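You operate a simulated robot arm through the tools that you are given. There is no shell and no other tool. Be economical: measure what you need, move in short steps, check, and stop when the job is done.

You run a simulated two-armed robot. Do the job below in one go: nothing can be reset, and whatever is moved stays where it is left.

TASK
Fetch the twine spool from the steel ledge under the grey panel and set it on the top of the wall bench. Then put the purple tub on the top of the low table. Then fetch the teal tin from the steel ledge under the grey panel and set it on the top of the wall bench. Do these in the order given. Set down upright: teal tin.

Only the result counts: the job must be done as asked and must still hold three seconds after the hand-in. Knocking over, shifting, dropping, spilling or breaking anything else fails it.

THE ROBOT
Two 7-joint arms with fingered hands on one trunk, on a base that drives. Base frame: it is fixed to the floor where the robot stands at the start and does not move with it; the origin is under the middle of the robot, x ahead of it, y to its left, z up. Units: mm, rad, N and s.
The left shoulder is at the start at [20, 123, 1161], the right one opposite. Places, roughly: purple tub [-500, -2250, 500]; top of the low table [-3200, -300, 400]; top of the wall bench [400, 4300, 900]. Payload 2.4 kg a hand.
The TCP of each hand is the grasp point between the finger pads, 17 mm short of the fingertips. In the tool frame z runs along the fingers and y along their closing line. The gripper opens to 88 mm. The gripper's body begins 47 mm behind the TCP. The gripper is a hand of 3 fingers: y runs from the thumb to the fingers, the wrist lies at [0, 0, -165] in the tool frame.
Orientation is that of the tool frame in the base frame, as a unit quaternion [x, y, z, w]. With the fingers straight down and closing along the base's y, the tool's x points along the base's -x, its y along +y and its z along -z.

THE INTERFACE
- The arms move only by the tool step_arm. It takes "left_motion", "right_motion" or both (then of equal length, played together; a hand with none holds still); each is a list of rows, each an object (a shift or turn left out is 0) with "offset": the shift along the base's x, y, z in mm, a list of three; "turn": the turn, a rotation vector about the base's x, y, z in rad, a list of three. In form: [{"offset": [x, y, z], "turn": [wx, wy, wz]}, ...]. A call has 1 to 8 rows; each row shifts and turns the commanded pose from where the row before left it. A row lasts 0.2 s, in which the tool goes at most 50 mm and 0.15 rad; a call with a longer step from one row to the next is refused whole. Where a pose cannot be reached the arm comes as near as it can. A force on the tool above 40 N (or 10 N above the force at the start of the call, whichever is more), or a blocked arm, ends the call early, and 0.2 s more pass. In this call time passes only in rows, and 0.2 s behind the last. It gives the time, the measured TCP pose, the force on the tool (base axes), the opening and the grip force at its end, in the units of the frame above (readings bear some noise), with the torque about the TCP (base axes, N m) and any sound that the robot's microphone picked up, and new pictures: "pictures" is both (left out), scene, wrist or none (wrist: the cameras of the hands that moved).
- Cameras (640 x 400 px; columns grow to the right, rows downward): "scene" is now at [29.5, -27.8, 1602.8]; the picture's right is [-0.44, -0.90, 0.00], its down [-0.81, 0.39, -0.45] and it looks along [0.40, -0.19, -0.90] (base axes); focal length 294 px, centre (320, 200). "left" rides on the left gripper at [-52, 4, -66] in its tool frame; the picture's right is [-0.09, -1.00, 0.00], its down [0.78, -0.07, -0.62] and it looks along [0.62, -0.05, 0.78] (tool axes); focal length 243 px, centre (320, 200). "right" rides on the right gripper at [52, 4, -66] in its tool frame; the picture's right is [-0.08, 1.00, 0.00], its down [-0.78, -0.07, -0.62] and it looks along [-0.62, -0.05, 0.78] (tool axes); focal length 243 px, centre (320, 200). There is no depth. A picture from a camera that has moved, and an enlarged one, comes with that camera's place and axes in the base frame and with its lens. The place of the scene camera against the robot may be out by one fixed shift of up to 12 mm in any direction.
- raise_lower(by): slides the trunk up (or, below 0, down) by that many mm; the arms and the scene camera ride with it, the base frame stays. It gives what a move gives, with no picture.
- drive_base(legs): drives the robot by 1 to 6 legs, each [ahead, left, turn to the left] in mm, mm and rad, along the robot's own axes; the way and the turn of a leg run together, so that a leg with both is an arc; at most 1500 mm and 3.142 rad a leg. The arms and the cameras ride along, it lands a little off, and it stops where it bumps. It gives what a move gives, and a new picture of the scene camera.
- set_fingers(finger1, finger2, thumb_bend, hand): sets how far each is bent, from 0 (flat) to 1 (curled in); at 0.3 the hand is open as for a grip, at 0.7 the pads meet at the TCP. One left out holds its place. A second passes; each finger stops where it meets its share of the squeeze, and holds until it gets a number again. It is the only way to open and close the hand. It gives what a move gives, with no picture; readings hold the bend of each and the force on the fingers (four entries, about 0 where the hand has none), thumb and palm.
- aim_head(pan, tilt): turns the head with the scene camera to pan (to the left, within 2.094 rad either way) and tilt (down, from -0.506 to 1.204), counted from straight ahead of the robot. It gives what a move gives, and a new picture of the scene camera.
- close_up(camera, box): a new picture of the part [left, top, right, bottom] of that camera's present view, enlarged. No time passes.
- sign_off(): hands the job in; it is judged then, once.

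Go step by step. Nothing tells you exact positions but the pictures and the camera data: compare them with the known pose of the tool, close in by small moves and look again before you grip or let go. The budget is 165 turns and 260 pictures, counting those below and the enlarged ones. Unless the task says otherwise, let go and move clear before handing in, and close with one line.

The tools are called after "Emit:" as a command line: name --argument value ..., lists and objects as JSON in quotes. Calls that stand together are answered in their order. step_arm: Moves the arms, as the interface text tells. Its arguments: {"type":"object","properties":{"left_motion":{"type":"array"},"right_motion":{"type":"array"},"pictures":{"type":"string","enum":["both","scene","wrist","none"]}},"required":[]} The other tools are called the same way: raise_lower (by) slides the trunk up or down; set_fingers (finger1, finger2, thumb_bend, hand) moves the fingers one by one; drive_base (legs) drives the base; aim_head (pan, tilt) turns the head that bears the scene camera; close_up (camera, box) takes an enlarged picture of a part of a camera's view; sign_off () hands the job in.

At the start:

```text
time_s: 0.0
left_tool_pos: [275.6, -15.6, 1017.8]
left_tool_rot: [0.0, 1.0, 0.0, 0.0]
left_ft_force: [-0.3, -0.4, 0.0]
left_ft_torque: [0.02, -0.02, 0.0]
left_width: 87.9
left_grip_force: 0.0
left_shape: jaw
left_bend: [0.3, 0.3, 0.3]
left_finger forces: [0.1, 0.1, 0.0, 0.0, 0.1, 0.0]
right_tool_pos: [222.4, -237.9, 1047.8]
right_tool_rot: [0.0, 1.0, 0.0, 0.0]
right_ft_force: [0.5, 0.2, -1.1]
right_ft_torque: [0.02, 0.0, -0.01]
right_width: 87.8
right_grip_force: 0.0
right_shape: jaw
right_bend: [0.3, 0.3, 0.3]
right_finger forces: [0.1, 0.0, 0.1, 0.1, 0.0, 0.1]
trunk travel left (down, up): [-374.0, 456.0]
robot x, y, heading: [1.4, -0.6, 0.002]
head pan, tilt: [-0.452, 1.108]
```

scene: 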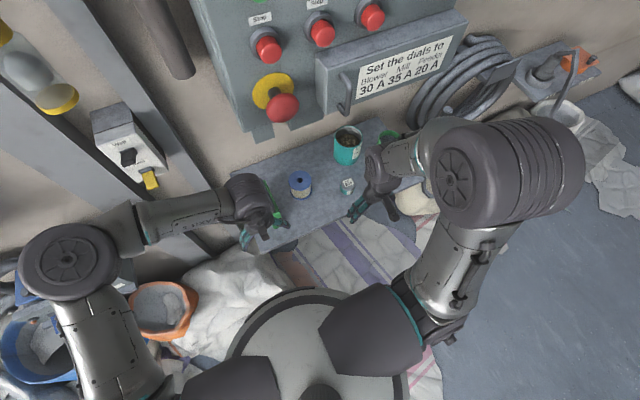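
right: 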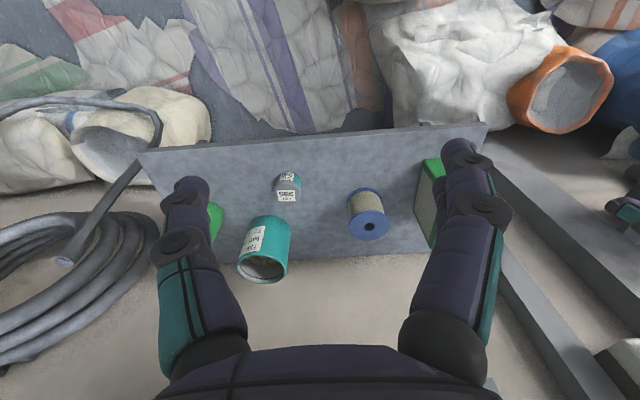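
left: 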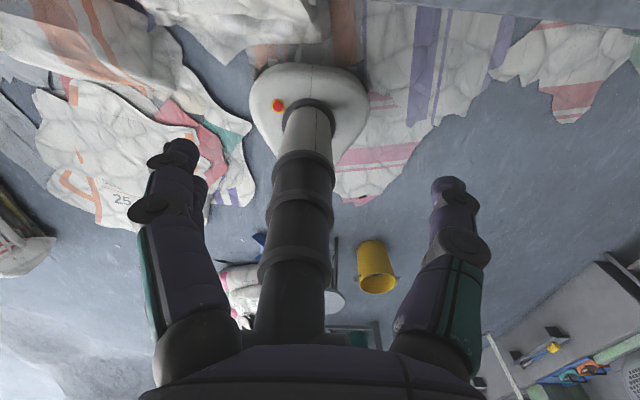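

The ledge is ahead and to the right. The blue-flanged spool looks to be near (480, -170, 770), and a teal tin and a small jar stand beside it. I'll take a closer look first.

Emit:
close_up --camera "scene" --box '[220, 90, 460, 240]'

Emit:
close_up --camera "right" --box '[140, 120, 500, 345]'

Emit:
aim_head --pan -0.35 --tilt 0.6

```text
2.67 times, centred on (340, 165) of scene
camera zoom: at [29.5, -27.8, 1602.8], right [-0.44, -0.9, 0.0], down [-0.81, 0.39, -0.45], along [0.4, -0.19, -0.9], focal length 785 px, centre (267, 293)
```

zoom: 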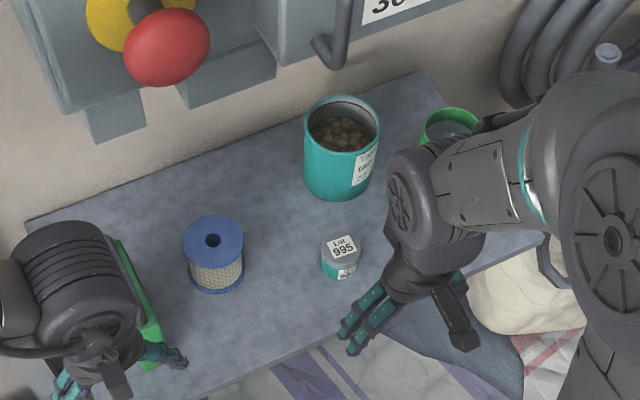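

```text
1.78 times, centred on (320, 232) of right
camera zoom: at [170.0, -233.2, 1113.9], right [0.08, 1.0, 0.0], down [0.78, -0.07, 0.62], along [0.62, -0.05, -0.78], focal length 431 px, centre (320, 142)
```

zoom: 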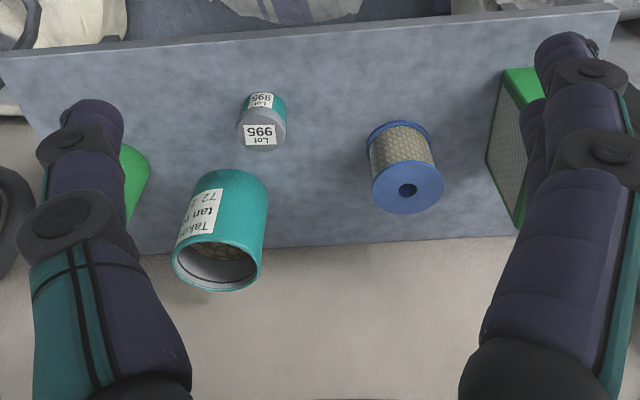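

```text
time_s: 0.9
left_tool_pos: [275.3, -15.9, 1017.5]
left_tool_rot: [0.0, 1.0, 0.0, 0.0]
left_ft_force: [0.1, -0.3, 0.6]
left_ft_torque: [0.04, -0.03, -0.01]
left_width: 87.9
left_grip_force: 0.1
left_shape: jaw
left_bend: [0.3, 0.3, 0.3]
left_finger forces: [0.1, 0.1, 0.1, 0.1, 0.0, 0.1]
right_tool_pos: [222.6, -238.0, 1048.1]
right_tool_rot: [0.0, 1.0, 0.0, 0.0]
right_ft_force: [-0.8, -0.5, 0.4]
right_ft_torque: [0.0, -0.01, 0.0]
right_width: 87.9
right_grip_force: 0.0
right_shape: jaw
right_bend: [0.3, 0.3, 0.3]
right_finger forces: [0.0, 0.0, 0.0, 0.0, 0.0, 0.0]
trunk travel left (down, up): [-374.0, 456.0]
robot x, y, heading: [-4.7, -1.3, 0.001]
head pan, tilt: [-0.351, 0.6]
camera scene: at [56.3, -30.9, 1641.9], right [-0.34, -0.94, 0.0], down [-0.53, 0.19, -0.82], along [0.77, -0.28, -0.57], focal length 294 px, centre (320, 200)
```

scene: 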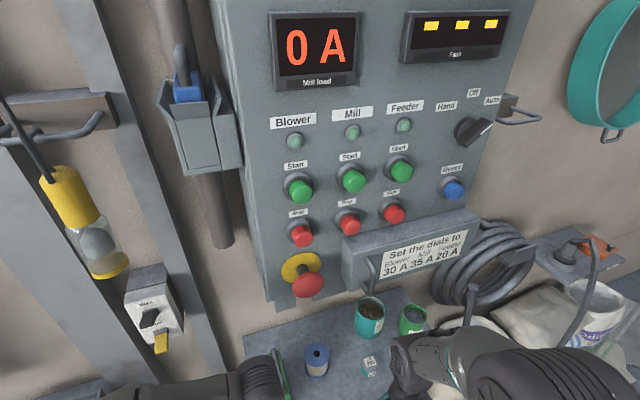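

The tin looks wide, near (555, -385, 770). Before moving I'll look around to learn the routes.

Emit:
aim_head --pan 0.7 --tilt 0.45

Emit:
aim_head --pan 1.57 --tilt 0.4

Emit:
aim_head --pan 2.09 --tilt 0.4

Emit:
aim_head --pan -1.3 --tilt 0.4

Emit:
aim_head --pan -2.09 --tilt 0.4

```text
time_s: 2.2
left_tool_pos: [274.4, -16.2, 1018.7]
left_tool_rot: [0.0, 1.0, 0.0, 0.0]
left_ft_force: [-0.4, -0.7, -0.5]
left_ft_torque: [0.01, 0.0, -0.02]
left_width: 87.9
left_grip_force: 0.0
left_shape: jaw
left_bend: [0.3, 0.3, 0.3]
left_finger forces: [0.0, 0.0, 0.0, 0.0, 0.0, 0.0]
right_tool_pos: [223.0, -238.3, 1048.1]
right_tool_rot: [0.0, 1.0, 0.001, 0.0]
right_ft_force: [0.1, 0.8, 0.3]
right_ft_torque: [-0.04, 0.01, -0.03]
right_width: 88.0
right_grip_force: 0.1
right_shape: jaw
right_bend: [0.3, 0.3, 0.3]
right_finger forces: [0.0, 0.0, 0.0, 0.0, 0.0, 0.0]
trunk travel left (down, up): [-374.0, 456.0]
robot x, y, heading: [-2.7, -1.3, -0.001]
head pan, tilt: [0.7, 0.45]
camera scene: at [43.6, 58.7, 1655.5], right [0.64, -0.77, 0.0], down [-0.33, -0.28, -0.9], along [0.69, 0.58, -0.44], focal length 294 px, centre (320, 200)
```

scene: 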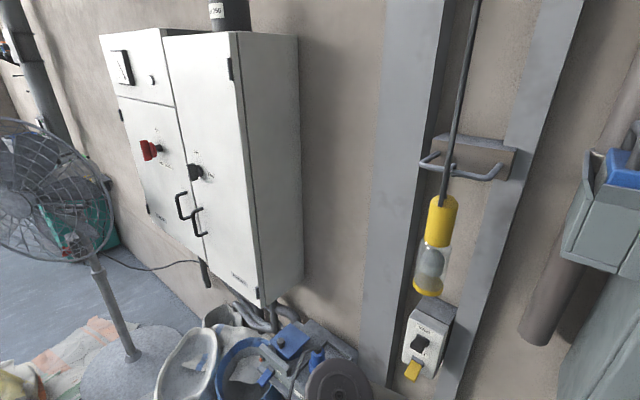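

```text
time_s: 3.4
left_tool_pos: [274.4, -15.1, 1016.6]
left_tool_rot: [-0.001, 1.0, 0.0, 0.0]
left_ft_force: [-0.5, 0.6, 0.5]
left_ft_torque: [0.01, 0.0, 0.0]
left_width: 88.2
left_grip_force: 0.1
left_shape: jaw
left_bend: [0.3, 0.3, 0.3]
left_finger forces: [0.1, 0.1, 0.0, 0.0, 0.1, 0.1]
right_tool_pos: [223.8, -239.0, 1048.1]
right_tool_rot: [0.0, 1.0, 0.0, 0.0]
right_ft_force: [0.2, -0.8, -0.5]
right_ft_torque: [0.01, 0.02, 0.01]
right_width: 87.9
right_grip_force: 0.1
right_shape: jaw
right_bend: [0.3, 0.3, 0.3]
right_finger forces: [0.1, 0.0, 0.1, 0.0, 0.0, 0.1]
trunk travel left (down, up): [-374.0, 456.0]
robot x, y, heading: [-0.6, -0.6, 0.002]
head pan, tilt: [1.571, 0.4]
camera scene: at [-26.7, 92.1, 1660.2], right [1.0, 0.0, 0.0], down [0.0, -0.39, -0.92], along [0.0, 0.92, -0.39], focal length 294 px, centre (320, 200)
```

scene: 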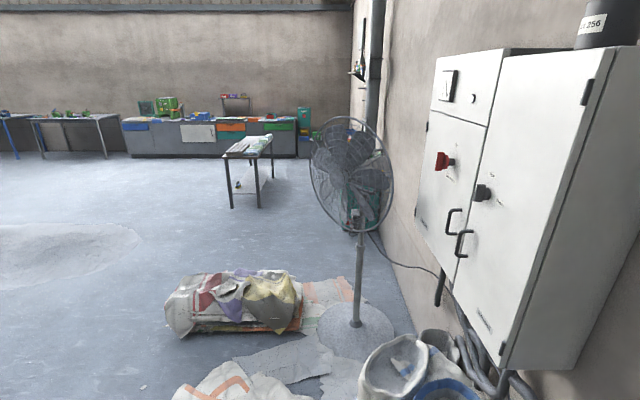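

```text
time_s: 4.4
left_tool_pos: [274.8, -17.2, 1017.6]
left_tool_rot: [0.001, 1.0, 0.0, 0.0]
left_ft_force: [-0.3, 0.3, 0.0]
left_ft_torque: [0.03, -0.01, 0.01]
left_width: 87.9
left_grip_force: 0.1
left_shape: jaw
left_bend: [0.3, 0.3, 0.3]
left_finger forces: [0.0, 0.1, 0.0, 0.0, 0.1, 0.0]
right_tool_pos: [222.0, -238.6, 1048.4]
right_tool_rot: [0.0, 1.0, 0.0, -0.001]
right_ft_force: [0.1, 0.1, -0.3]
right_ft_torque: [0.01, 0.01, 0.02]
right_width: 87.8
right_grip_force: 0.1
right_shape: jaw
right_bend: [0.3, 0.3, 0.3]
right_finger forces: [0.0, 0.0, 0.0, 0.0, 0.0, 0.0]
trunk travel left (down, up): [-374.0, 456.0]
robot x, y, heading: [-0.2, -0.2, 0.002]
head pan, tilt: [2.089, 0.4]
camera scene: at [-72.6, 80.0, 1660.2], right [0.87, 0.49, 0.0], down [0.19, -0.34, -0.92], along [-0.46, 0.8, -0.39], focal length 294 px, centre (320, 200)
```

scene: 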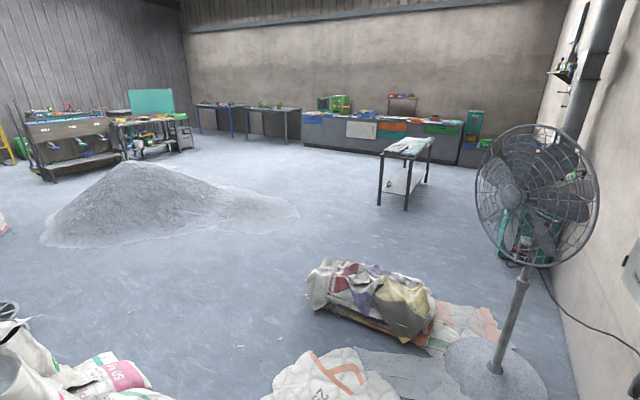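

```text
time_s: 7.2
left_tool_pos: [275.1, -16.1, 1018.2]
left_tool_rot: [0.0, 1.0, 0.001, 0.0]
left_ft_force: [0.4, -0.1, 0.3]
left_ft_torque: [0.04, 0.02, -0.01]
left_width: 88.1
left_grip_force: 0.1
left_shape: jaw
left_bend: [0.3, 0.3, 0.3]
left_finger forces: [0.0, 0.0, 0.0, 0.0, 0.0, 0.0]
right_tool_pos: [222.8, -238.8, 1048.2]
right_tool_rot: [0.0, 1.0, -0.001, 0.0]
right_ft_force: [-0.4, 0.3, -0.3]
right_ft_torque: [0.03, 0.0, 0.0]
right_width: 87.7
right_grip_force: 0.0
right_shape: jaw
right_bend: [0.3, 0.3, 0.3]
right_finger forces: [0.0, 0.0, 0.0, 0.1, 0.1, 0.0]
trunk travel left (down, up): [-374.0, 456.0]
robot x, y, heading: [0.7, -0.4, -0.001]
head pan, tilt: [-1.3, 0.4]
camera scene: at [-1.9, -89.8, 1660.2], right [-0.96, -0.27, 0.0], down [-0.1, 0.38, -0.92], along [0.25, -0.89, -0.39], focal length 294 px, centre (320, 200)
```

scene: 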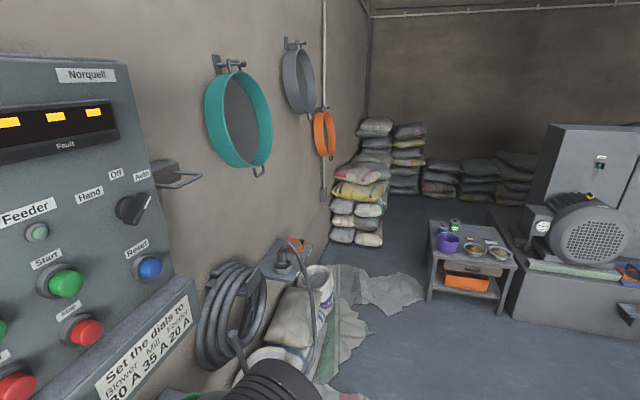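

```text
time_s: 8.4
left_tool_pos: [275.5, -15.9, 1017.4]
left_tool_rot: [-0.001, 1.0, 0.001, 0.0]
left_ft_force: [-0.1, 0.3, -0.2]
left_ft_torque: [0.01, 0.03, 0.02]
left_width: 87.8
left_grip_force: 0.1
left_shape: jaw
left_bend: [0.3, 0.3, 0.3]
left_finger forces: [0.0, 0.0, 0.0, 0.1, 0.0, 0.1]
right_tool_pos: [221.6, -238.1, 1049.0]
right_tool_rot: [0.0, 1.0, -0.001, 0.0]
right_ft_force: [-0.3, -0.8, -0.1]
right_ft_torque: [0.02, -0.01, 0.0]
right_width: 87.8
right_grip_force: 0.2
right_shape: jaw
right_bend: [0.3, 0.3, 0.3]
right_finger forces: [0.0, 0.0, 0.0, 0.0, 0.1, 0.0]
trunk travel left (down, up): [-374.0, 456.0]
robot x, y, heading: [-0.9, 2.3, -0.002]
head pan, tilt: [-2.089, 0.4]
camera scene: at [-72.6, -81.0, 1660.2], right [-0.87, 0.49, 0.0], down [0.19, 0.34, -0.92], along [-0.46, -0.8, -0.39], focal length 294 px, centre (320, 200)
```

scene: 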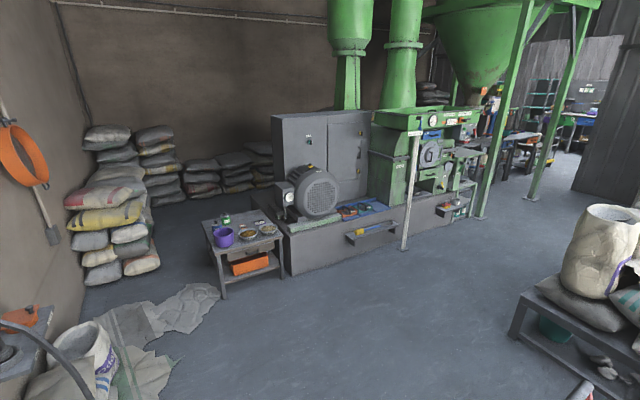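

The spool is in the right hand's range. I'll pull the left hand back and out of the way, then lower the trunk so the right hand comes in low, under the panel.

Emit:
step_arm --left_motion '[{"offset": [-15, 40, 0]}, {"offset": [-15, 40, 0]}, {"offset": [-15, 40, 0]}, {"offset": [-15, 40, 0]}]' --pictures "none"

Emit:
raise_lower --by -170

Emit:
aim_head --pan -0.35 --tilt 0.95

```text
time_s: 9.4
left_tool_pos: [214.6, 145.7, 1017.2]
left_tool_rot: [0.0, 1.0, -0.001, 0.001]
left_ft_force: [0.0, 0.4, 0.1]
left_ft_torque: [-0.03, -0.01, 0.0]
left_width: 87.8
left_grip_force: 0.1
left_shape: jaw
left_bend: [0.3, 0.3, 0.3]
left_finger forces: [0.0, 0.1, 0.0, 0.0, 0.0, 0.0]
right_tool_pos: [221.4, -238.0, 1049.0]
right_tool_rot: [0.0, 1.0, 0.0, 0.0]
right_ft_force: [0.7, 0.3, -0.8]
right_ft_torque: [0.0, 0.01, -0.02]
right_width: 87.9
right_grip_force: 0.1
right_shape: jaw
right_bend: [0.3, 0.3, 0.3]
right_finger forces: [0.0, 0.0, 0.1, 0.0, 0.0, 0.0]
trunk travel left (down, up): [-374.0, 456.0]
robot x, y, heading: [0.1, 0.4, 0.002]
head pan, tilt: [-2.089, 0.4]
```

```text
time_s: 11.3
left_tool_pos: [214.7, 144.1, 846.4]
left_tool_rot: [0.0, 1.0, 0.0, 0.001]
left_ft_force: [0.4, 0.4, 0.0]
left_ft_torque: [0.02, -0.02, 0.05]
left_width: 87.7
left_grip_force: 0.1
left_shape: jaw
left_bend: [0.3, 0.3, 0.3]
left_finger forces: [0.0, 0.1, 0.1, 0.0, 0.0, 0.1]
right_tool_pos: [223.4, -237.8, 877.6]
right_tool_rot: [0.0, 1.0, 0.0, 0.0]
right_ft_force: [1.2, 0.7, 1.0]
right_ft_torque: [0.04, 0.0, -0.02]
right_width: 88.1
right_grip_force: 0.0
right_shape: jaw
right_bend: [0.3, 0.3, 0.3]
right_finger forces: [0.0, 0.1, 0.1, 0.0, 0.0, 0.0]
trunk travel left (down, up): [-204.0, 626.0]
robot x, y, heading: [-2.1, -0.2, 0.004]
head pan, tilt: [-2.089, 0.4]
```

```text
time_s: 13.0
left_tool_pos: [214.3, 144.7, 847.4]
left_tool_rot: [0.0, 1.0, 0.001, -0.001]
left_ft_force: [0.4, -0.5, -0.5]
left_ft_torque: [-0.03, 0.01, 0.03]
left_width: 87.9
left_grip_force: 0.1
left_shape: jaw
left_bend: [0.3, 0.3, 0.3]
left_finger forces: [0.0, 0.0, 0.0, 0.0, 0.0, 0.1]
right_tool_pos: [221.8, -237.4, 878.0]
right_tool_rot: [0.0, 1.0, 0.0, 0.0]
right_ft_force: [0.1, 1.0, -0.4]
right_ft_torque: [-0.05, 0.01, -0.01]
right_width: 87.8
right_grip_force: 0.1
right_shape: jaw
right_bend: [0.3, 0.3, 0.3]
right_finger forces: [0.0, 0.1, 0.1, 0.0, 0.0, 0.0]
trunk travel left (down, up): [-204.0, 626.0]
robot x, y, heading: [-1.6, -0.7, 0.0]
head pan, tilt: [-0.351, 0.949]
camera scene: at [41.4, -25.4, 1443.6], right [-0.34, -0.94, 0.0], down [-0.76, 0.28, -0.58], along [0.55, -0.2, -0.81], focal length 294 px, centre (320, 200)
```

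scene: 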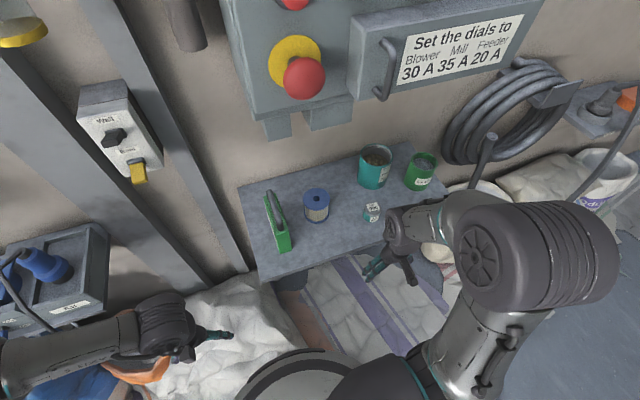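

The spool estimate still holds at about (483, -172). I'll bring the right hand toward it at a safe height and see how far it can reach.

Emit:
step_arm --right_motion '[{"offset": [30, 13, 0]}, {"offset": [30, 13, 0]}, {"offset": [30, 13, 0]}, {"offset": [30, 13, 0]}, {"offset": [30, 13, 0]}, {"offset": [30, 0, 0]}]'

```text
time_s: 14.4
left_tool_pos: [215.5, 145.1, 847.3]
left_tool_rot: [0.0, 1.0, 0.0, 0.001]
left_ft_force: [0.7, 0.5, 0.5]
left_ft_torque: [0.04, 0.03, -0.03]
left_width: 87.7
left_grip_force: 0.0
left_shape: jaw
left_bend: [0.3, 0.3, 0.3]
left_finger forces: [0.0, 0.0, 0.0, 0.1, 0.0, 0.1]
right_tool_pos: [402.6, -172.0, 879.3]
right_tool_rot: [-0.001, 1.0, 0.001, 0.0]
right_ft_force: [0.4, 0.4, 0.7]
right_ft_torque: [0.01, 0.02, 0.0]
right_width: 87.9
right_grip_force: 0.0
right_shape: jaw
right_bend: [0.3, 0.3, 0.3]
right_finger forces: [0.0, 0.1, 0.0, 0.0, 0.1, 0.0]
trunk travel left (down, up): [-204.0, 626.0]
robot x, y, heading: [1.0, 1.0, -0.005]
head pan, tilt: [-0.351, 0.949]
camera scene: at [41.8, -25.4, 1443.5], right [-0.34, -0.94, 0.0], down [-0.76, 0.28, -0.58], along [0.55, -0.2, -0.81], focal length 294 px, centre (320, 200)
camera right: at [349.1, -167.4, 944.6], right [0.08, 1.0, 0.0], down [0.78, -0.07, 0.62], along [0.62, -0.05, -0.78], focal length 243 px, centre (320, 200)
```

scene: 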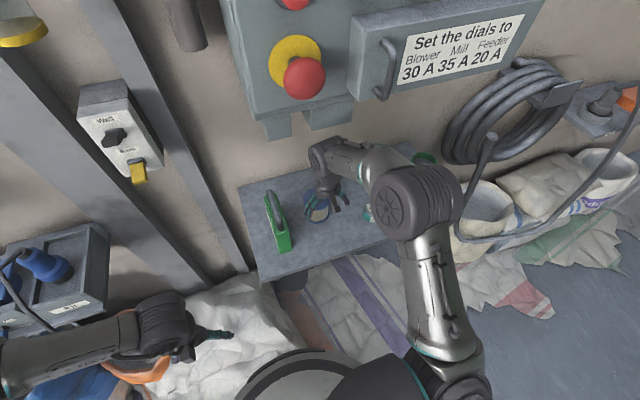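
right: 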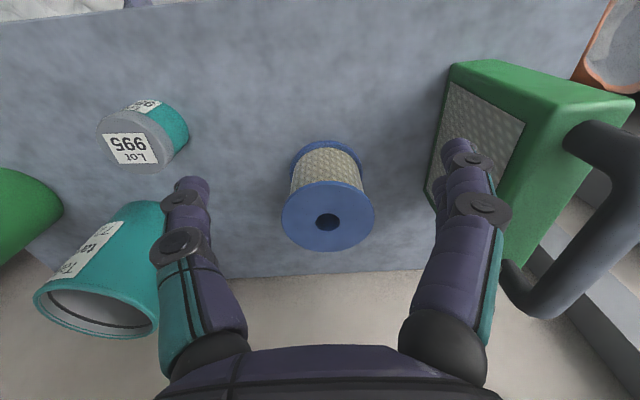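

The arm reaches easily. The spool top is at about z 803, and the panel bottom is well above the wrist. I'll move over the spool while keeping the fingertips above it.

Emit:
step_arm --right_motion '[{"offset": [27, 0, -13]}, {"offset": [27, 0, -13]}, {"offset": [27, 0, -10]}]' --pictures "both"

```text
time_s: 15.2
left_tool_pos: [214.8, 145.1, 847.6]
left_tool_rot: [0.001, 1.0, 0.001, 0.0]
left_ft_force: [-0.1, 0.0, -0.5]
left_ft_torque: [0.02, 0.0, 0.0]
left_width: 87.9
left_grip_force: 0.1
left_shape: jaw
left_bend: [0.3, 0.3, 0.3]
left_finger forces: [0.0, 0.1, 0.0, 0.0, 0.1, 0.0]
right_tool_pos: [481.4, -171.5, 842.4]
right_tool_rot: [0.0, 1.0, -0.001, -0.002]
right_ft_force: [0.0, -0.6, 0.0]
right_ft_torque: [0.04, 0.02, 0.0]
right_width: 88.0
right_grip_force: 0.0
right_shape: jaw
right_bend: [0.3, 0.3, 0.3]
right_finger forces: [0.1, 0.1, 0.1, 0.0, 0.0, 0.0]
trunk travel left (down, up): [-204.0, 626.0]
robot x, y, heading: [-0.1, 4.2, -0.002]
head pan, tilt: [-0.351, 0.949]
camera scene: at [41.9, -25.3, 1443.5], right [-0.34, -0.94, 0.0], down [-0.76, 0.28, -0.58], along [0.55, -0.2, -0.81], focal length 294 px, centre (320, 200)
camera right: at [429.4, -166.6, 907.6], right [0.08, 1.0, 0.0], down [0.78, -0.07, 0.62], along [0.62, -0.05, -0.79], focal length 243 px, centre (320, 200)
```

scene: 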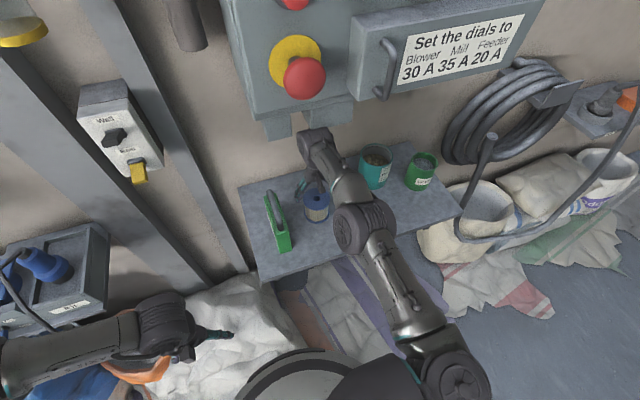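
right: 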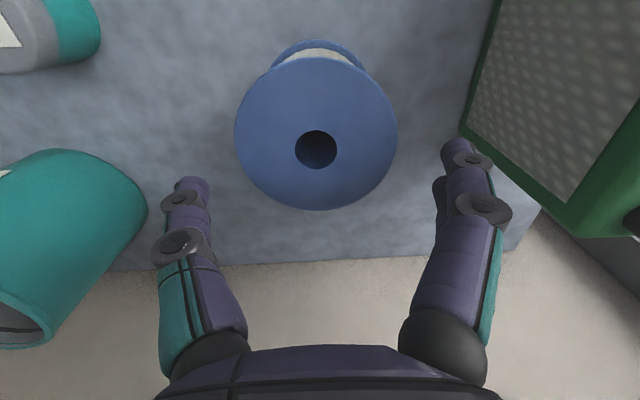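

The spool centre is (478, -172) with its top at z 808 and a diameter of about 72. I'll lower the hand around it.

Emit:
step_arm --right_motion '[{"offset": [-3, 0, -19]}, {"offset": [0, 0, -19]}, {"offset": [0, 0, -21]}]' --pictures "wrist"

```text
time_s: 16.0
left_tool_pos: [213.5, 145.3, 846.8]
left_tool_rot: [0.001, 1.0, 0.001, 0.001]
left_ft_force: [0.2, 0.0, -0.1]
left_ft_torque: [0.02, -0.02, -0.02]
left_width: 87.9
left_grip_force: 0.1
left_shape: jaw
left_bend: [0.3, 0.3, 0.3]
left_finger forces: [0.0, 0.0, 0.0, 0.0, 0.0, 0.0]
right_tool_pos: [480.7, -173.7, 785.8]
right_tool_rot: [0.0, 1.0, -0.001, 0.002]
right_ft_force: [2.6, -2.1, 15.5]
right_ft_torque: [-0.08, 0.07, 0.03]
right_width: 87.7
right_grip_force: 0.0
right_shape: jaw
right_bend: [0.3, 0.3, 0.3]
right_finger forces: [2.1, 3.1, 0.0, 0.0, 8.8, 0.0]
trunk travel left (down, up): [-204.0, 626.0]
robot x, y, heading: [1.3, 2.2, 0.001]
head pan, tilt: [-0.351, 0.949]
camera right: at [428.0, -167.9, 851.7], right [0.09, 1.0, 0.0], down [0.78, -0.07, 0.63], along [0.62, -0.05, -0.78], focal length 243 px, centre (320, 200)
```

right: 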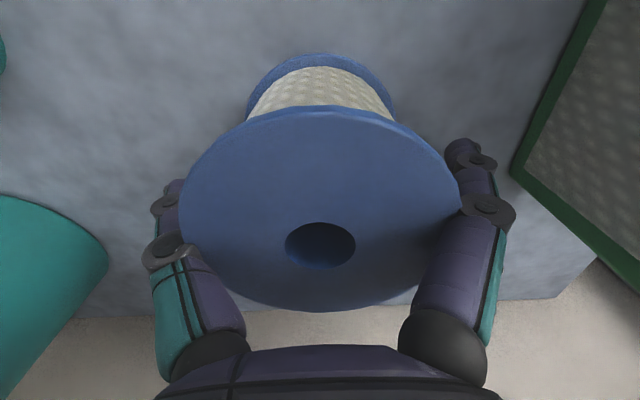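

The fingers are rubbing on the flange. I'll back up a little and then close.

Emit:
step_arm --right_motion '[{"offset": [-2, 0, 10]}]' --pictures "none"

Emit:
set_fingers --hand "right" --finger1 0.7 --finger2 0.7 --thumb_bend 0.7

Emit:
close_up --camera "right" --box '[0, 0, 640, 400]'

```text
time_s: 16.4
left_tool_pos: [215.2, 145.5, 847.4]
left_tool_rot: [0.0, 1.0, 0.0, 0.0]
left_ft_force: [0.3, 0.2, -0.2]
left_ft_torque: [-0.03, 0.0, 0.03]
left_width: 87.8
left_grip_force: 0.1
left_shape: jaw
left_bend: [0.3, 0.3, 0.3]
left_finger forces: [0.0, 0.1, 0.1, 0.0, 0.0, 0.0]
right_tool_pos: [477.6, -172.2, 793.3]
right_tool_rot: [0.0, 1.0, 0.0, -0.001]
right_ft_force: [0.1, 0.7, 0.4]
right_ft_torque: [0.0, -0.03, 0.01]
right_width: 87.9
right_grip_force: 0.1
right_shape: jaw
right_bend: [0.3, 0.3, 0.3]
right_finger forces: [0.0, 0.1, 0.0, 0.0, 0.0, 0.0]
trunk travel left (down, up): [-204.0, 626.0]
robot x, y, heading: [3.9, -1.3, -0.004]
head pan, tilt: [-0.351, 0.949]
```

```text
time_s: 17.4
left_tool_pos: [214.4, 144.6, 846.7]
left_tool_rot: [0.0, 1.0, -0.001, 0.0]
left_ft_force: [0.2, -0.7, 0.3]
left_ft_torque: [-0.01, -0.01, 0.02]
left_width: 88.1
left_grip_force: 0.2
left_shape: jaw
left_bend: [0.3, 0.3, 0.3]
left_finger forces: [0.0, 0.0, 0.0, 0.0, 0.1, 0.0]
right_tool_pos: [479.4, -171.7, 793.0]
right_tool_rot: [0.0, 1.0, 0.0, 0.0]
right_ft_force: [0.0, -0.4, -0.3]
right_ft_torque: [-0.01, 0.01, -0.02]
right_width: 58.9
right_grip_force: 30.1
right_shape: fingers
right_bend: [0.5, 0.51, 0.55]
right_finger forces: [15.6, 15.0, 0.0, 0.0, 29.7, 0.0]
trunk travel left (down, up): [-204.0, 626.0]
robot x, y, heading: [3.0, 3.5, -0.002]
head pan, tilt: [-0.351, 0.949]
```

```text
1.00 times, centred on (320, 200) of right (not enlarged: the box is as wide or as high as the picture)
camera zoom: at [426.2, -167.5, 859.5], right [0.08, 1.0, 0.0], down [0.78, -0.07, 0.62], along [0.62, -0.05, -0.78], focal length 243 px, centre (320, 200)
```

zoom: 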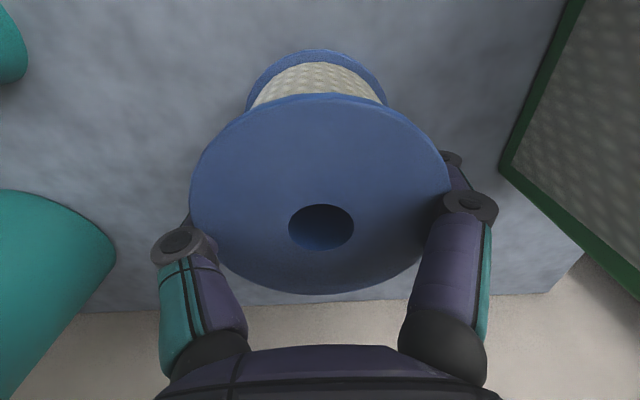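

The grip is firm, hooked under the flange on the core at 30 N. I'll lift it and draw back.

Emit:
step_arm --right_motion '[{"offset": [0, 0, 25]}, {"offset": [0, 0, 25]}, {"offset": [-20, 0, 20]}, {"offset": [-40, 0, 10]}, {"offset": [-40, 0, 0]}, {"offset": [-40, 0, 0]}, {"offset": [-40, 0, 0]}, {"offset": [-40, 0, 0]}]' --pictures "both"

```text
time_s: 19.2
left_tool_pos: [214.5, 144.8, 847.8]
left_tool_rot: [0.001, 1.0, 0.0, 0.0]
left_ft_force: [-0.7, 0.0, 0.1]
left_ft_torque: [-0.01, -0.02, 0.02]
left_width: 88.2
left_grip_force: 0.0
left_shape: jaw
left_bend: [0.3, 0.3, 0.3]
left_finger forces: [0.1, 0.0, 0.1, 0.1, 0.1, 0.0]
right_tool_pos: [257.6, -173.1, 872.6]
right_tool_rot: [0.0, 1.0, 0.0, 0.001]
right_ft_force: [0.1, 0.4, 0.0]
right_ft_torque: [0.01, 0.02, -0.03]
right_width: 58.7
right_grip_force: 29.4
right_shape: fingers
right_bend: [0.5, 0.51, 0.55]
right_finger forces: [15.5, 14.7, 0.1, 0.1, 28.8, 0.0]
trunk travel left (down, up): [-204.0, 626.0]
robot x, y, heading: [-0.6, 0.9, 0.007]
head pan, tilt: [-0.351, 0.949]
camera scene: at [41.3, -25.4, 1443.6], right [-0.34, -0.94, 0.0], down [-0.76, 0.28, -0.58], along [0.55, -0.2, -0.81], focal length 294 px, centre (320, 200)
camera right: at [205.2, -168.9, 938.0], right [0.08, 1.0, 0.0], down [0.78, -0.07, 0.62], along [0.62, -0.05, -0.78], focal length 243 px, centre (320, 200)
```

scene: 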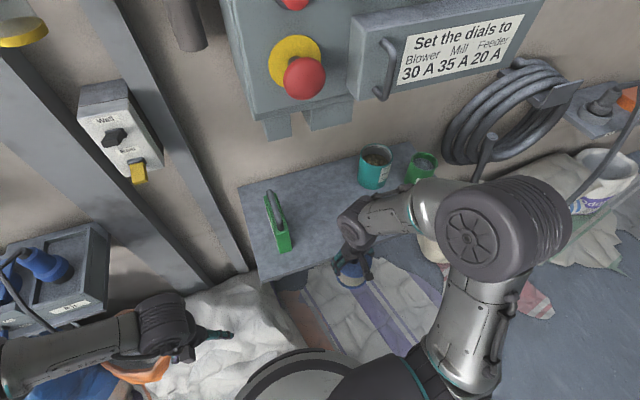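
right: 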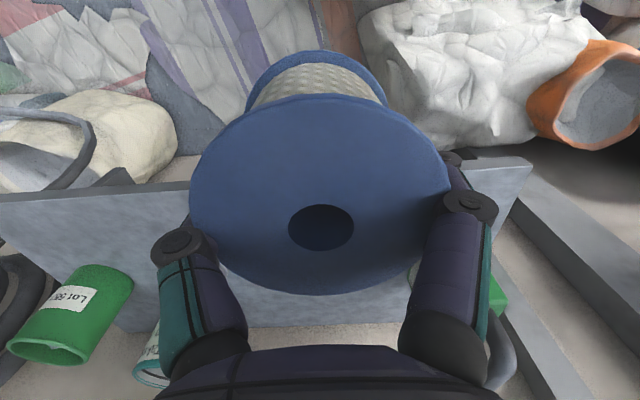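

I have the spool. I'll back away from the ledge, raise the trunk, turn left, and look along the route.

Emit:
drive_base --legs '[[-350, 0, 0], [0, 0, 1.571]]'

Emit:
raise_lower --by 250

Emit:
aim_head --pan 0.6 --tilt 0.5

Emit:
aim_head --pan 1.5 --tilt 0.5

```text
time_s: 25.4
left_tool_pos: [-499.6, 214.7, 847.0]
left_tool_rot: [0.707, -0.707, 0.0, 0.001]
left_ft_force: [-0.1, 0.4, 0.3]
left_ft_torque: [-0.01, -0.02, 0.03]
left_width: 87.6
left_grip_force: 0.1
left_shape: jaw
left_bend: [0.3, 0.3, 0.3]
left_finger forces: [0.0, 0.0, 0.0, 0.0, 0.1, 0.0]
right_tool_pos: [-181.0, 257.8, 872.9]
right_tool_rot: [-0.706, 0.708, 0.0, 0.001]
right_ft_force: [0.3, -0.9, -1.0]
right_ft_torque: [0.0, 0.02, -0.01]
right_width: 58.6
right_grip_force: 28.6
right_shape: fingers
right_bend: [0.5, 0.51, 0.55]
right_finger forces: [14.9, 14.9, 0.1, 0.1, 28.2, 0.1]
trunk travel left (down, up): [-204.0, 626.0]
robot x, y, heading: [-356.2, 2.1, 1.568]
head pan, tilt: [-0.351, 0.949]
camera scene: at [-336.6, 47.9, 1443.6], right [0.94, -0.34, 0.0], down [-0.28, -0.76, -0.58], along [0.2, 0.55, -0.81], focal length 294 px, centre (320, 200)
```

scene: 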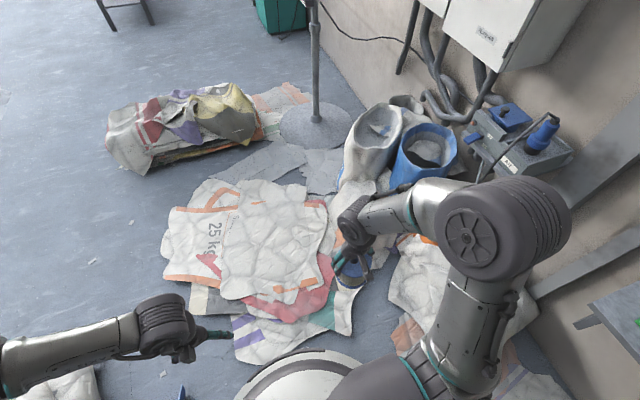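

```text
time_s: 27.9
left_tool_pos: [-499.5, 215.0, 1097.1]
left_tool_rot: [-0.707, 0.707, 0.0, 0.0]
left_ft_force: [0.5, -0.4, 0.1]
left_ft_torque: [0.0, -0.03, -0.02]
left_width: 87.8
left_grip_force: 0.1
left_shape: jaw
left_bend: [0.3, 0.3, 0.3]
left_finger forces: [0.0, 0.1, 0.0, 0.1, 0.0, 0.0]
right_tool_pos: [-181.1, 258.7, 1122.2]
right_tool_rot: [0.707, -0.707, 0.0, 0.0]
right_ft_force: [-0.3, -1.1, -1.3]
right_ft_torque: [0.04, 0.0, 0.0]
right_width: 58.7
right_grip_force: 28.9
right_shape: fingers
right_bend: [0.5, 0.51, 0.55]
right_finger forces: [14.8, 14.9, 0.0, 0.0, 28.3, 0.0]
trunk travel left (down, up): [-454.0, 376.0]
robot x, y, heading: [-351.4, -1.1, 1.57]
head pan, tilt: [-0.351, 0.949]
```

```text
time_s: 29.2
left_tool_pos: [-499.7, 214.8, 1097.0]
left_tool_rot: [-0.707, 0.708, 0.0, 0.0]
left_ft_force: [-0.5, 0.7, -0.9]
left_ft_torque: [0.02, 0.03, -0.02]
left_width: 88.0
left_grip_force: 0.0
left_shape: jaw
left_bend: [0.3, 0.3, 0.3]
left_finger forces: [0.0, 0.1, 0.1, 0.0, 0.0, 0.1]
right_tool_pos: [-180.8, 259.0, 1123.6]
right_tool_rot: [-0.706, 0.708, 0.0, 0.001]
right_ft_force: [0.2, 0.8, -2.3]
right_ft_torque: [-0.03, 0.04, 0.01]
right_width: 58.4
right_grip_force: 29.1
right_shape: fingers
right_bend: [0.5, 0.51, 0.55]
right_finger forces: [14.9, 14.9, 0.0, 0.1, 28.2, 0.1]
trunk travel left (down, up): [-454.0, 376.0]
robot x, y, heading: [-352.1, -1.3, 1.571]
head pan, tilt: [0.6, 0.499]
camera scene: at [-412.9, 54.9, 1731.0], right [0.83, 0.56, 0.0], down [0.27, -0.4, -0.88], along [-0.49, 0.73, -0.48], focal length 294 px, centre (320, 200)
```

scene: 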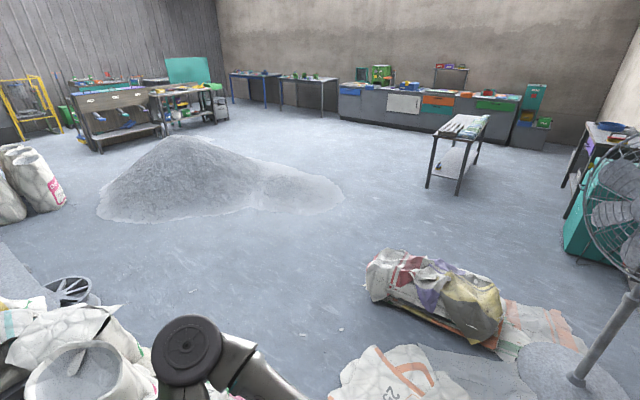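

```text
time_s: 30.4
left_tool_pos: [-499.3, 215.0, 1096.4]
left_tool_rot: [0.707, -0.707, 0.001, 0.0]
left_ft_force: [0.7, -0.4, 0.4]
left_ft_torque: [-0.03, 0.0, -0.02]
left_width: 88.0
left_grip_force: 0.0
left_shape: jaw
left_bend: [0.3, 0.3, 0.3]
left_finger forces: [0.1, 0.1, 0.0, 0.1, 0.1, 0.0]
right_tool_pos: [-181.0, 257.2, 1122.6]
right_tool_rot: [-0.707, 0.707, 0.0, 0.001]
right_ft_force: [0.2, 0.1, -1.2]
right_ft_torque: [-0.02, -0.01, 0.01]
right_width: 58.5
right_grip_force: 29.1
right_shape: fingers
right_bend: [0.5, 0.51, 0.55]
right_finger forces: [15.0, 15.0, 0.1, 0.1, 28.2, 0.1]
trunk travel left (down, up): [-454.0, 376.0]
robot x, y, heading: [-358.7, 0.4, 1.564]
head pan, tilt: [1.499, 0.499]
camera scene: at [-452.4, -13.6, 1731.1], right [0.07, 1.0, 0.0], down [0.48, -0.04, -0.88], along [-0.88, 0.06, -0.48], focal length 294 px, centre (320, 200)
```

scene: 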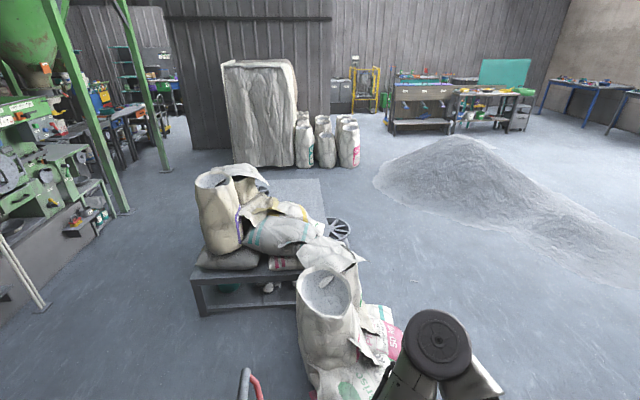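

The corridor to the wall bench runs between the sack piles and the powder heap. I'll shift left to clear the flat sacks, then look down at the corridor.

Emit:
drive_base --legs '[[0, 580, 0]]'

Emit:
aim_head --pan 0.45 --tilt 0.8

```text
time_s: 32.3
left_tool_pos: [-763.0, 214.1, 1095.7]
left_tool_rot: [-0.707, 0.708, -0.001, 0.002]
left_ft_force: [-0.2, 0.0, 0.0]
left_ft_torque: [0.0, 0.01, -0.02]
left_width: 87.8
left_grip_force: 0.1
left_shape: jaw
left_bend: [0.3, 0.3, 0.3]
left_finger forces: [0.1, 0.1, 0.0, 0.0, 0.0, 0.1]
right_tool_pos: [-443.8, 255.5, 1123.0]
right_tool_rot: [-0.706, 0.708, -0.001, 0.002]
right_ft_force: [-1.1, 1.0, -1.5]
right_ft_torque: [0.0, -0.03, 0.02]
right_width: 58.4
right_grip_force: 29.1
right_shape: fingers
right_bend: [0.5, 0.51, 0.55]
right_finger forces: [15.0, 14.9, 0.0, 0.0, 28.1, 0.1]
trunk travel left (down, up): [-454.0, 376.0]
robot x, y, heading: [-613.3, -2.0, 1.567]
head pan, tilt: [1.499, 0.499]
stopped in leg 1: the robot was blocked; the commanded pose is now the measured one
camera scene: at [-719.6, -15.4, 1730.5], right [0.07, 1.0, 0.0], down [0.48, -0.03, -0.88], along [-0.87, 0.07, -0.48], focal length 294 px, centre (320, 200)
```

scene: 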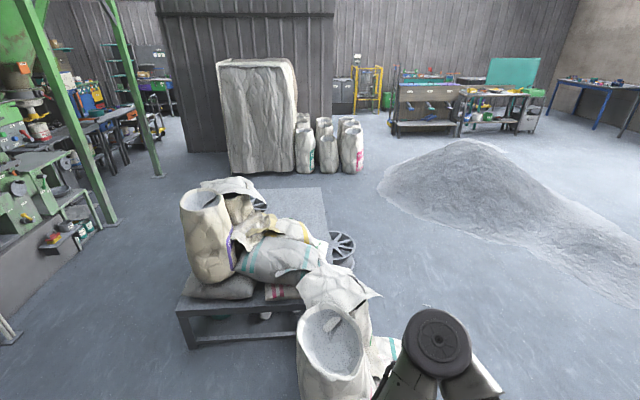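

```text
time_s: 33.6
left_tool_pos: [-758.4, 214.9, 1095.6]
left_tool_rot: [-0.707, 0.707, 0.0, 0.0]
left_ft_force: [0.5, 0.3, 0.6]
left_ft_torque: [0.0, 0.02, -0.04]
left_width: 88.0
left_grip_force: 0.1
left_shape: jaw
left_bend: [0.3, 0.3, 0.3]
left_finger forces: [0.0, 0.1, 0.0, 0.0, 0.0, 0.1]
right_tool_pos: [-439.4, 257.4, 1122.0]
right_tool_rot: [-0.706, 0.708, 0.0, 0.0]
right_ft_force: [-0.9, -0.7, -1.4]
right_ft_torque: [-0.01, -0.01, 0.01]
right_width: 58.6
right_grip_force: 28.8
right_shape: fingers
right_bend: [0.5, 0.51, 0.55]
right_finger forces: [14.9, 14.9, 0.1, 0.0, 28.3, 0.0]
trunk travel left (down, up): [-454.0, 376.0]
robot x, y, heading: [-614.3, 2.9, 1.566]
head pan, tilt: [0.45, 0.799]
camera scene: at [-656.5, 52.1, 1705.1], right [0.9, 0.43, 0.0], down [0.31, -0.65, -0.7], along [-0.3, 0.63, -0.72], focal length 294 px, centre (320, 200)
```

scene: 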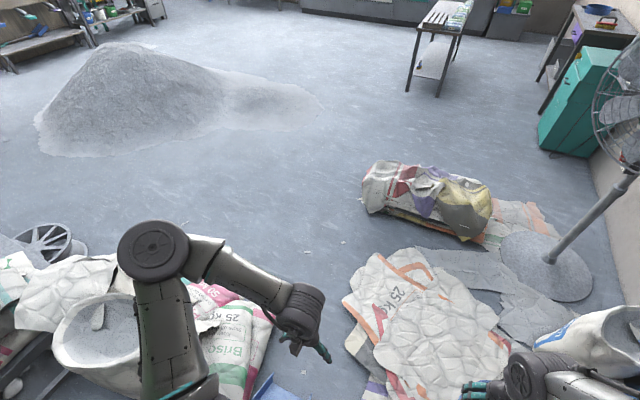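

Something on the left blocked the base. I'll look down to see what it is.

Emit:
aim_head --pan 1.5 --tilt 1.2

Emit:
aim_head --pan 0.6 --tilt 1.2

```text
time_s: 34.9
left_tool_pos: [-758.5, 215.8, 1096.2]
left_tool_rot: [-0.706, 0.708, 0.0, -0.001]
left_ft_force: [-0.1, -0.6, 0.5]
left_ft_torque: [-0.01, 0.0, -0.01]
left_width: 87.9
left_grip_force: 0.2
left_shape: jaw
left_bend: [0.3, 0.3, 0.3]
left_finger forces: [0.1, 0.0, 0.0, 0.0, 0.1, 0.0]
right_tool_pos: [-439.4, 257.0, 1122.3]
right_tool_rot: [-0.706, 0.708, 0.0, -0.001]
right_ft_force: [-0.3, -0.6, -1.5]
right_ft_torque: [0.0, 0.01, 0.01]
right_width: 58.5
right_grip_force: 28.7
right_shape: fingers
right_bend: [0.5, 0.51, 0.55]
right_finger forces: [14.9, 15.0, 0.0, 0.0, 28.3, 0.1]
trunk travel left (down, up): [-454.0, 376.0]
robot x, y, heading: [-612.0, -0.1, 1.565]
head pan, tilt: [1.499, 1.201]
camera scene: at [-677.0, -16.3, 1677.4], right [0.07, 1.0, 0.0], down [0.93, -0.07, -0.36], along [-0.36, 0.03, -0.93], focal length 294 px, centre (320, 200)
```

scene: 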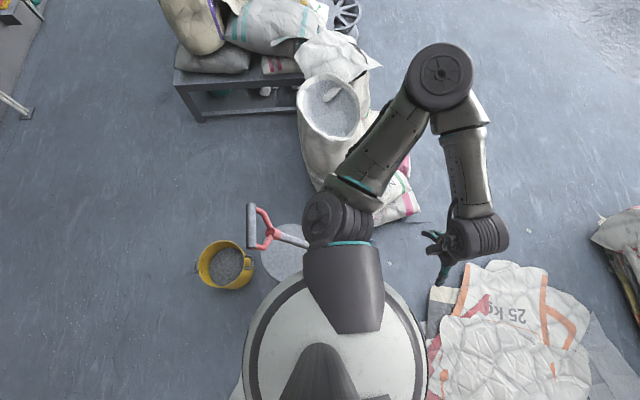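

```text
time_s: 36.1
left_tool_pos: [-758.4, 214.7, 1096.3]
left_tool_rot: [-0.706, 0.708, 0.0, -0.001]
left_ft_force: [-0.5, -0.2, 0.0]
left_ft_torque: [0.0, -0.03, 0.01]
left_width: 87.9
left_grip_force: 0.0
left_shape: jaw
left_bend: [0.3, 0.3, 0.3]
left_finger forces: [0.0, 0.0, 0.1, 0.1, 0.0, 0.0]
right_tool_pos: [-438.7, 256.7, 1122.5]
right_tool_rot: [-0.706, 0.708, 0.0, 0.0]
right_ft_force: [-0.2, -0.1, -1.9]
right_ft_torque: [0.03, 0.04, 0.02]
right_width: 58.4
right_grip_force: 28.5
right_shape: fingers
right_bend: [0.5, 0.51, 0.55]
right_finger forces: [14.9, 14.9, 0.0, 0.1, 28.2, 0.1]
trunk travel left (down, up): [-454.0, 376.0]
robot x, y, heading: [-614.3, 0.8, 1.57]
head pan, tilt: [0.6, 1.201]
camera scene: at [-652.7, 25.7, 1677.4], right [0.83, 0.56, 0.0], down [0.53, -0.77, -0.36], along [-0.2, 0.3, -0.93], focal length 294 px, centre (320, 200)
```

scene: 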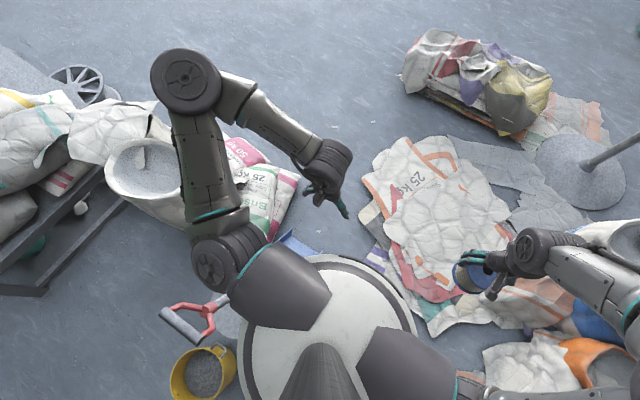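

A shovel and flat sacks close off the near corridor, so I'll take the longer clear way south and west around the sack stand. First I'll back out south and check the lane.

Emit:
drive_base --legs '[[0, -200, 0], [-1200, 0, 0]]'

Emit:
aim_head --pan 1.3 --tilt 0.5

```text
time_s: 43.5
left_tool_pos: [-562.6, -1002.1, 1096.9]
left_tool_rot: [-0.704, 0.71, 0.0, -0.001]
left_ft_force: [-0.3, 1.0, 0.2]
left_ft_torque: [0.04, 0.01, 0.03]
left_width: 88.1
left_grip_force: 0.0
left_shape: jaw
left_bend: [0.3, 0.3, 0.3]
left_finger forces: [0.0, 0.0, 0.1, 0.1, 0.0, 0.1]
right_tool_pos: [-243.4, -962.4, 1123.0]
right_tool_rot: [-0.704, 0.71, 0.001, 0.0]
right_ft_force: [-0.5, -0.3, -2.2]
right_ft_torque: [0.02, -0.01, 0.0]
right_width: 58.2
right_grip_force: 28.7
right_shape: fingers
right_bend: [0.5, 0.51, 0.55]
right_finger forces: [15.0, 14.9, 0.1, 0.1, 28.2, 0.0]
trunk travel left (down, up): [-454.0, 376.0]
robot x, y, heading: [-421.0, -1218.3, 1.564]
head pan, tilt: [0.6, 1.201]
camera scene: at [-457.6, -1192.8, 1677.4], right [0.83, 0.56, 0.0], down [0.52, -0.77, -0.36], along [-0.2, 0.3, -0.93], focal length 294 px, centre (320, 200)
```

scene: 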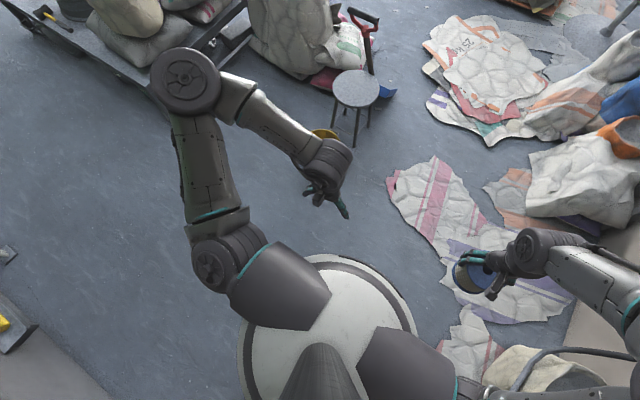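

```text
time_s: 44.5
left_tool_pos: [-563.0, -1003.5, 1097.8]
left_tool_rot: [-0.705, 0.709, -0.001, 0.0]
left_ft_force: [-0.3, 0.5, -0.6]
left_ft_torque: [-0.02, -0.02, 0.01]
left_width: 87.9
left_grip_force: 0.1
left_shape: jaw
left_bend: [0.3, 0.3, 0.3]
left_finger forces: [0.0, 0.1, 0.0, 0.0, 0.0, 0.0]
right_tool_pos: [-243.7, -961.6, 1122.5]
right_tool_rot: [-0.705, 0.71, 0.0, -0.001]
right_ft_force: [0.5, -0.8, -0.7]
right_ft_torque: [-0.01, 0.0, 0.0]
right_width: 58.5
right_grip_force: 28.8
right_shape: fingers
right_bend: [0.5, 0.51, 0.55]
right_finger forces: [15.0, 14.9, 0.1, 0.1, 28.2, 0.0]
trunk travel left (down, up): [-454.0, 376.0]
robot x, y, heading: [-416.7, -1217.8, 1.565]
head pan, tilt: [1.3, 0.499]
camera scene: at [-513.9, -1213.7, 1731.0], right [0.28, 0.96, 0.0], down [0.46, -0.13, -0.88], along [-0.84, 0.24, -0.48], focal length 294 px, centre (320, 200)
```

scene: 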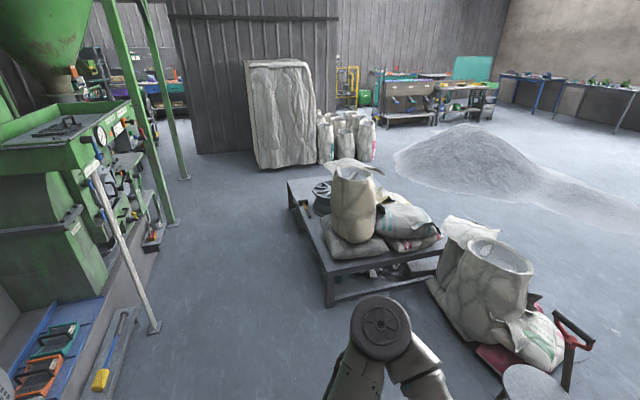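

The blockers were a stool and a shovel. I see a clear lane south of the low table (x -1840..-3310, y -770..100), whose far end is free. I'll drive around it.

Emit:
drive_base --legs '[[-30, 1500, 0], [0, 1500, 0], [0, 540, 0], [950, 0, 0]]'

Emit:
aim_head --pan -0.7 --tilt 0.6

```text
refused: leg 1 is longer than a leg can be; nothing moved
```

```text
time_s: 46.5
left_tool_pos: [-562.4, -1003.4, 1097.3]
left_tool_rot: [-0.705, 0.71, 0.0, 0.0]
left_ft_force: [0.3, 0.1, 1.0]
left_ft_torque: [-0.03, 0.02, 0.01]
left_width: 88.0
left_grip_force: 0.1
left_shape: jaw
left_bend: [0.3, 0.3, 0.3]
left_finger forces: [0.0, 0.0, 0.0, 0.0, 0.0, 0.0]
right_tool_pos: [-243.7, -962.3, 1123.5]
right_tool_rot: [-0.704, 0.71, 0.0, 0.0]
right_ft_force: [-0.6, 0.2, -1.3]
right_ft_torque: [0.02, 0.02, -0.01]
right_width: 58.6
right_grip_force: 29.2
right_shape: fingers
right_bend: [0.5, 0.51, 0.55]
right_finger forces: [14.9, 14.9, 0.0, 0.0, 28.1, 0.1]
trunk travel left (down, up): [-454.0, 376.0]
robot x, y, heading: [-421.0, -1221.3, 1.566]
head pan, tilt: [-0.7, 0.6]
camera scene: at [-369.0, -1171.6, 1722.0], right [0.76, -0.65, 0.0], down [-0.37, -0.43, -0.82], along [0.54, 0.63, -0.57], focal length 294 px, centre (320, 200)
```

scene: 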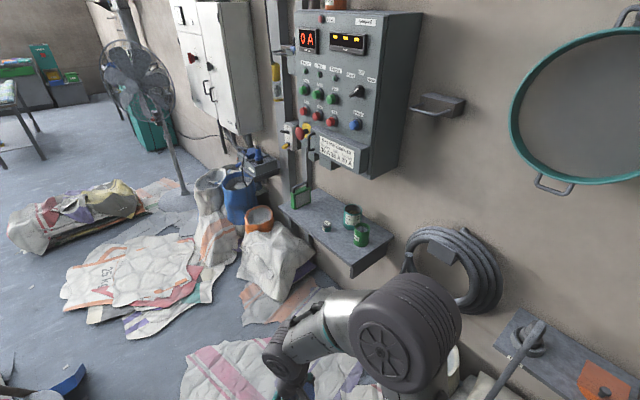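

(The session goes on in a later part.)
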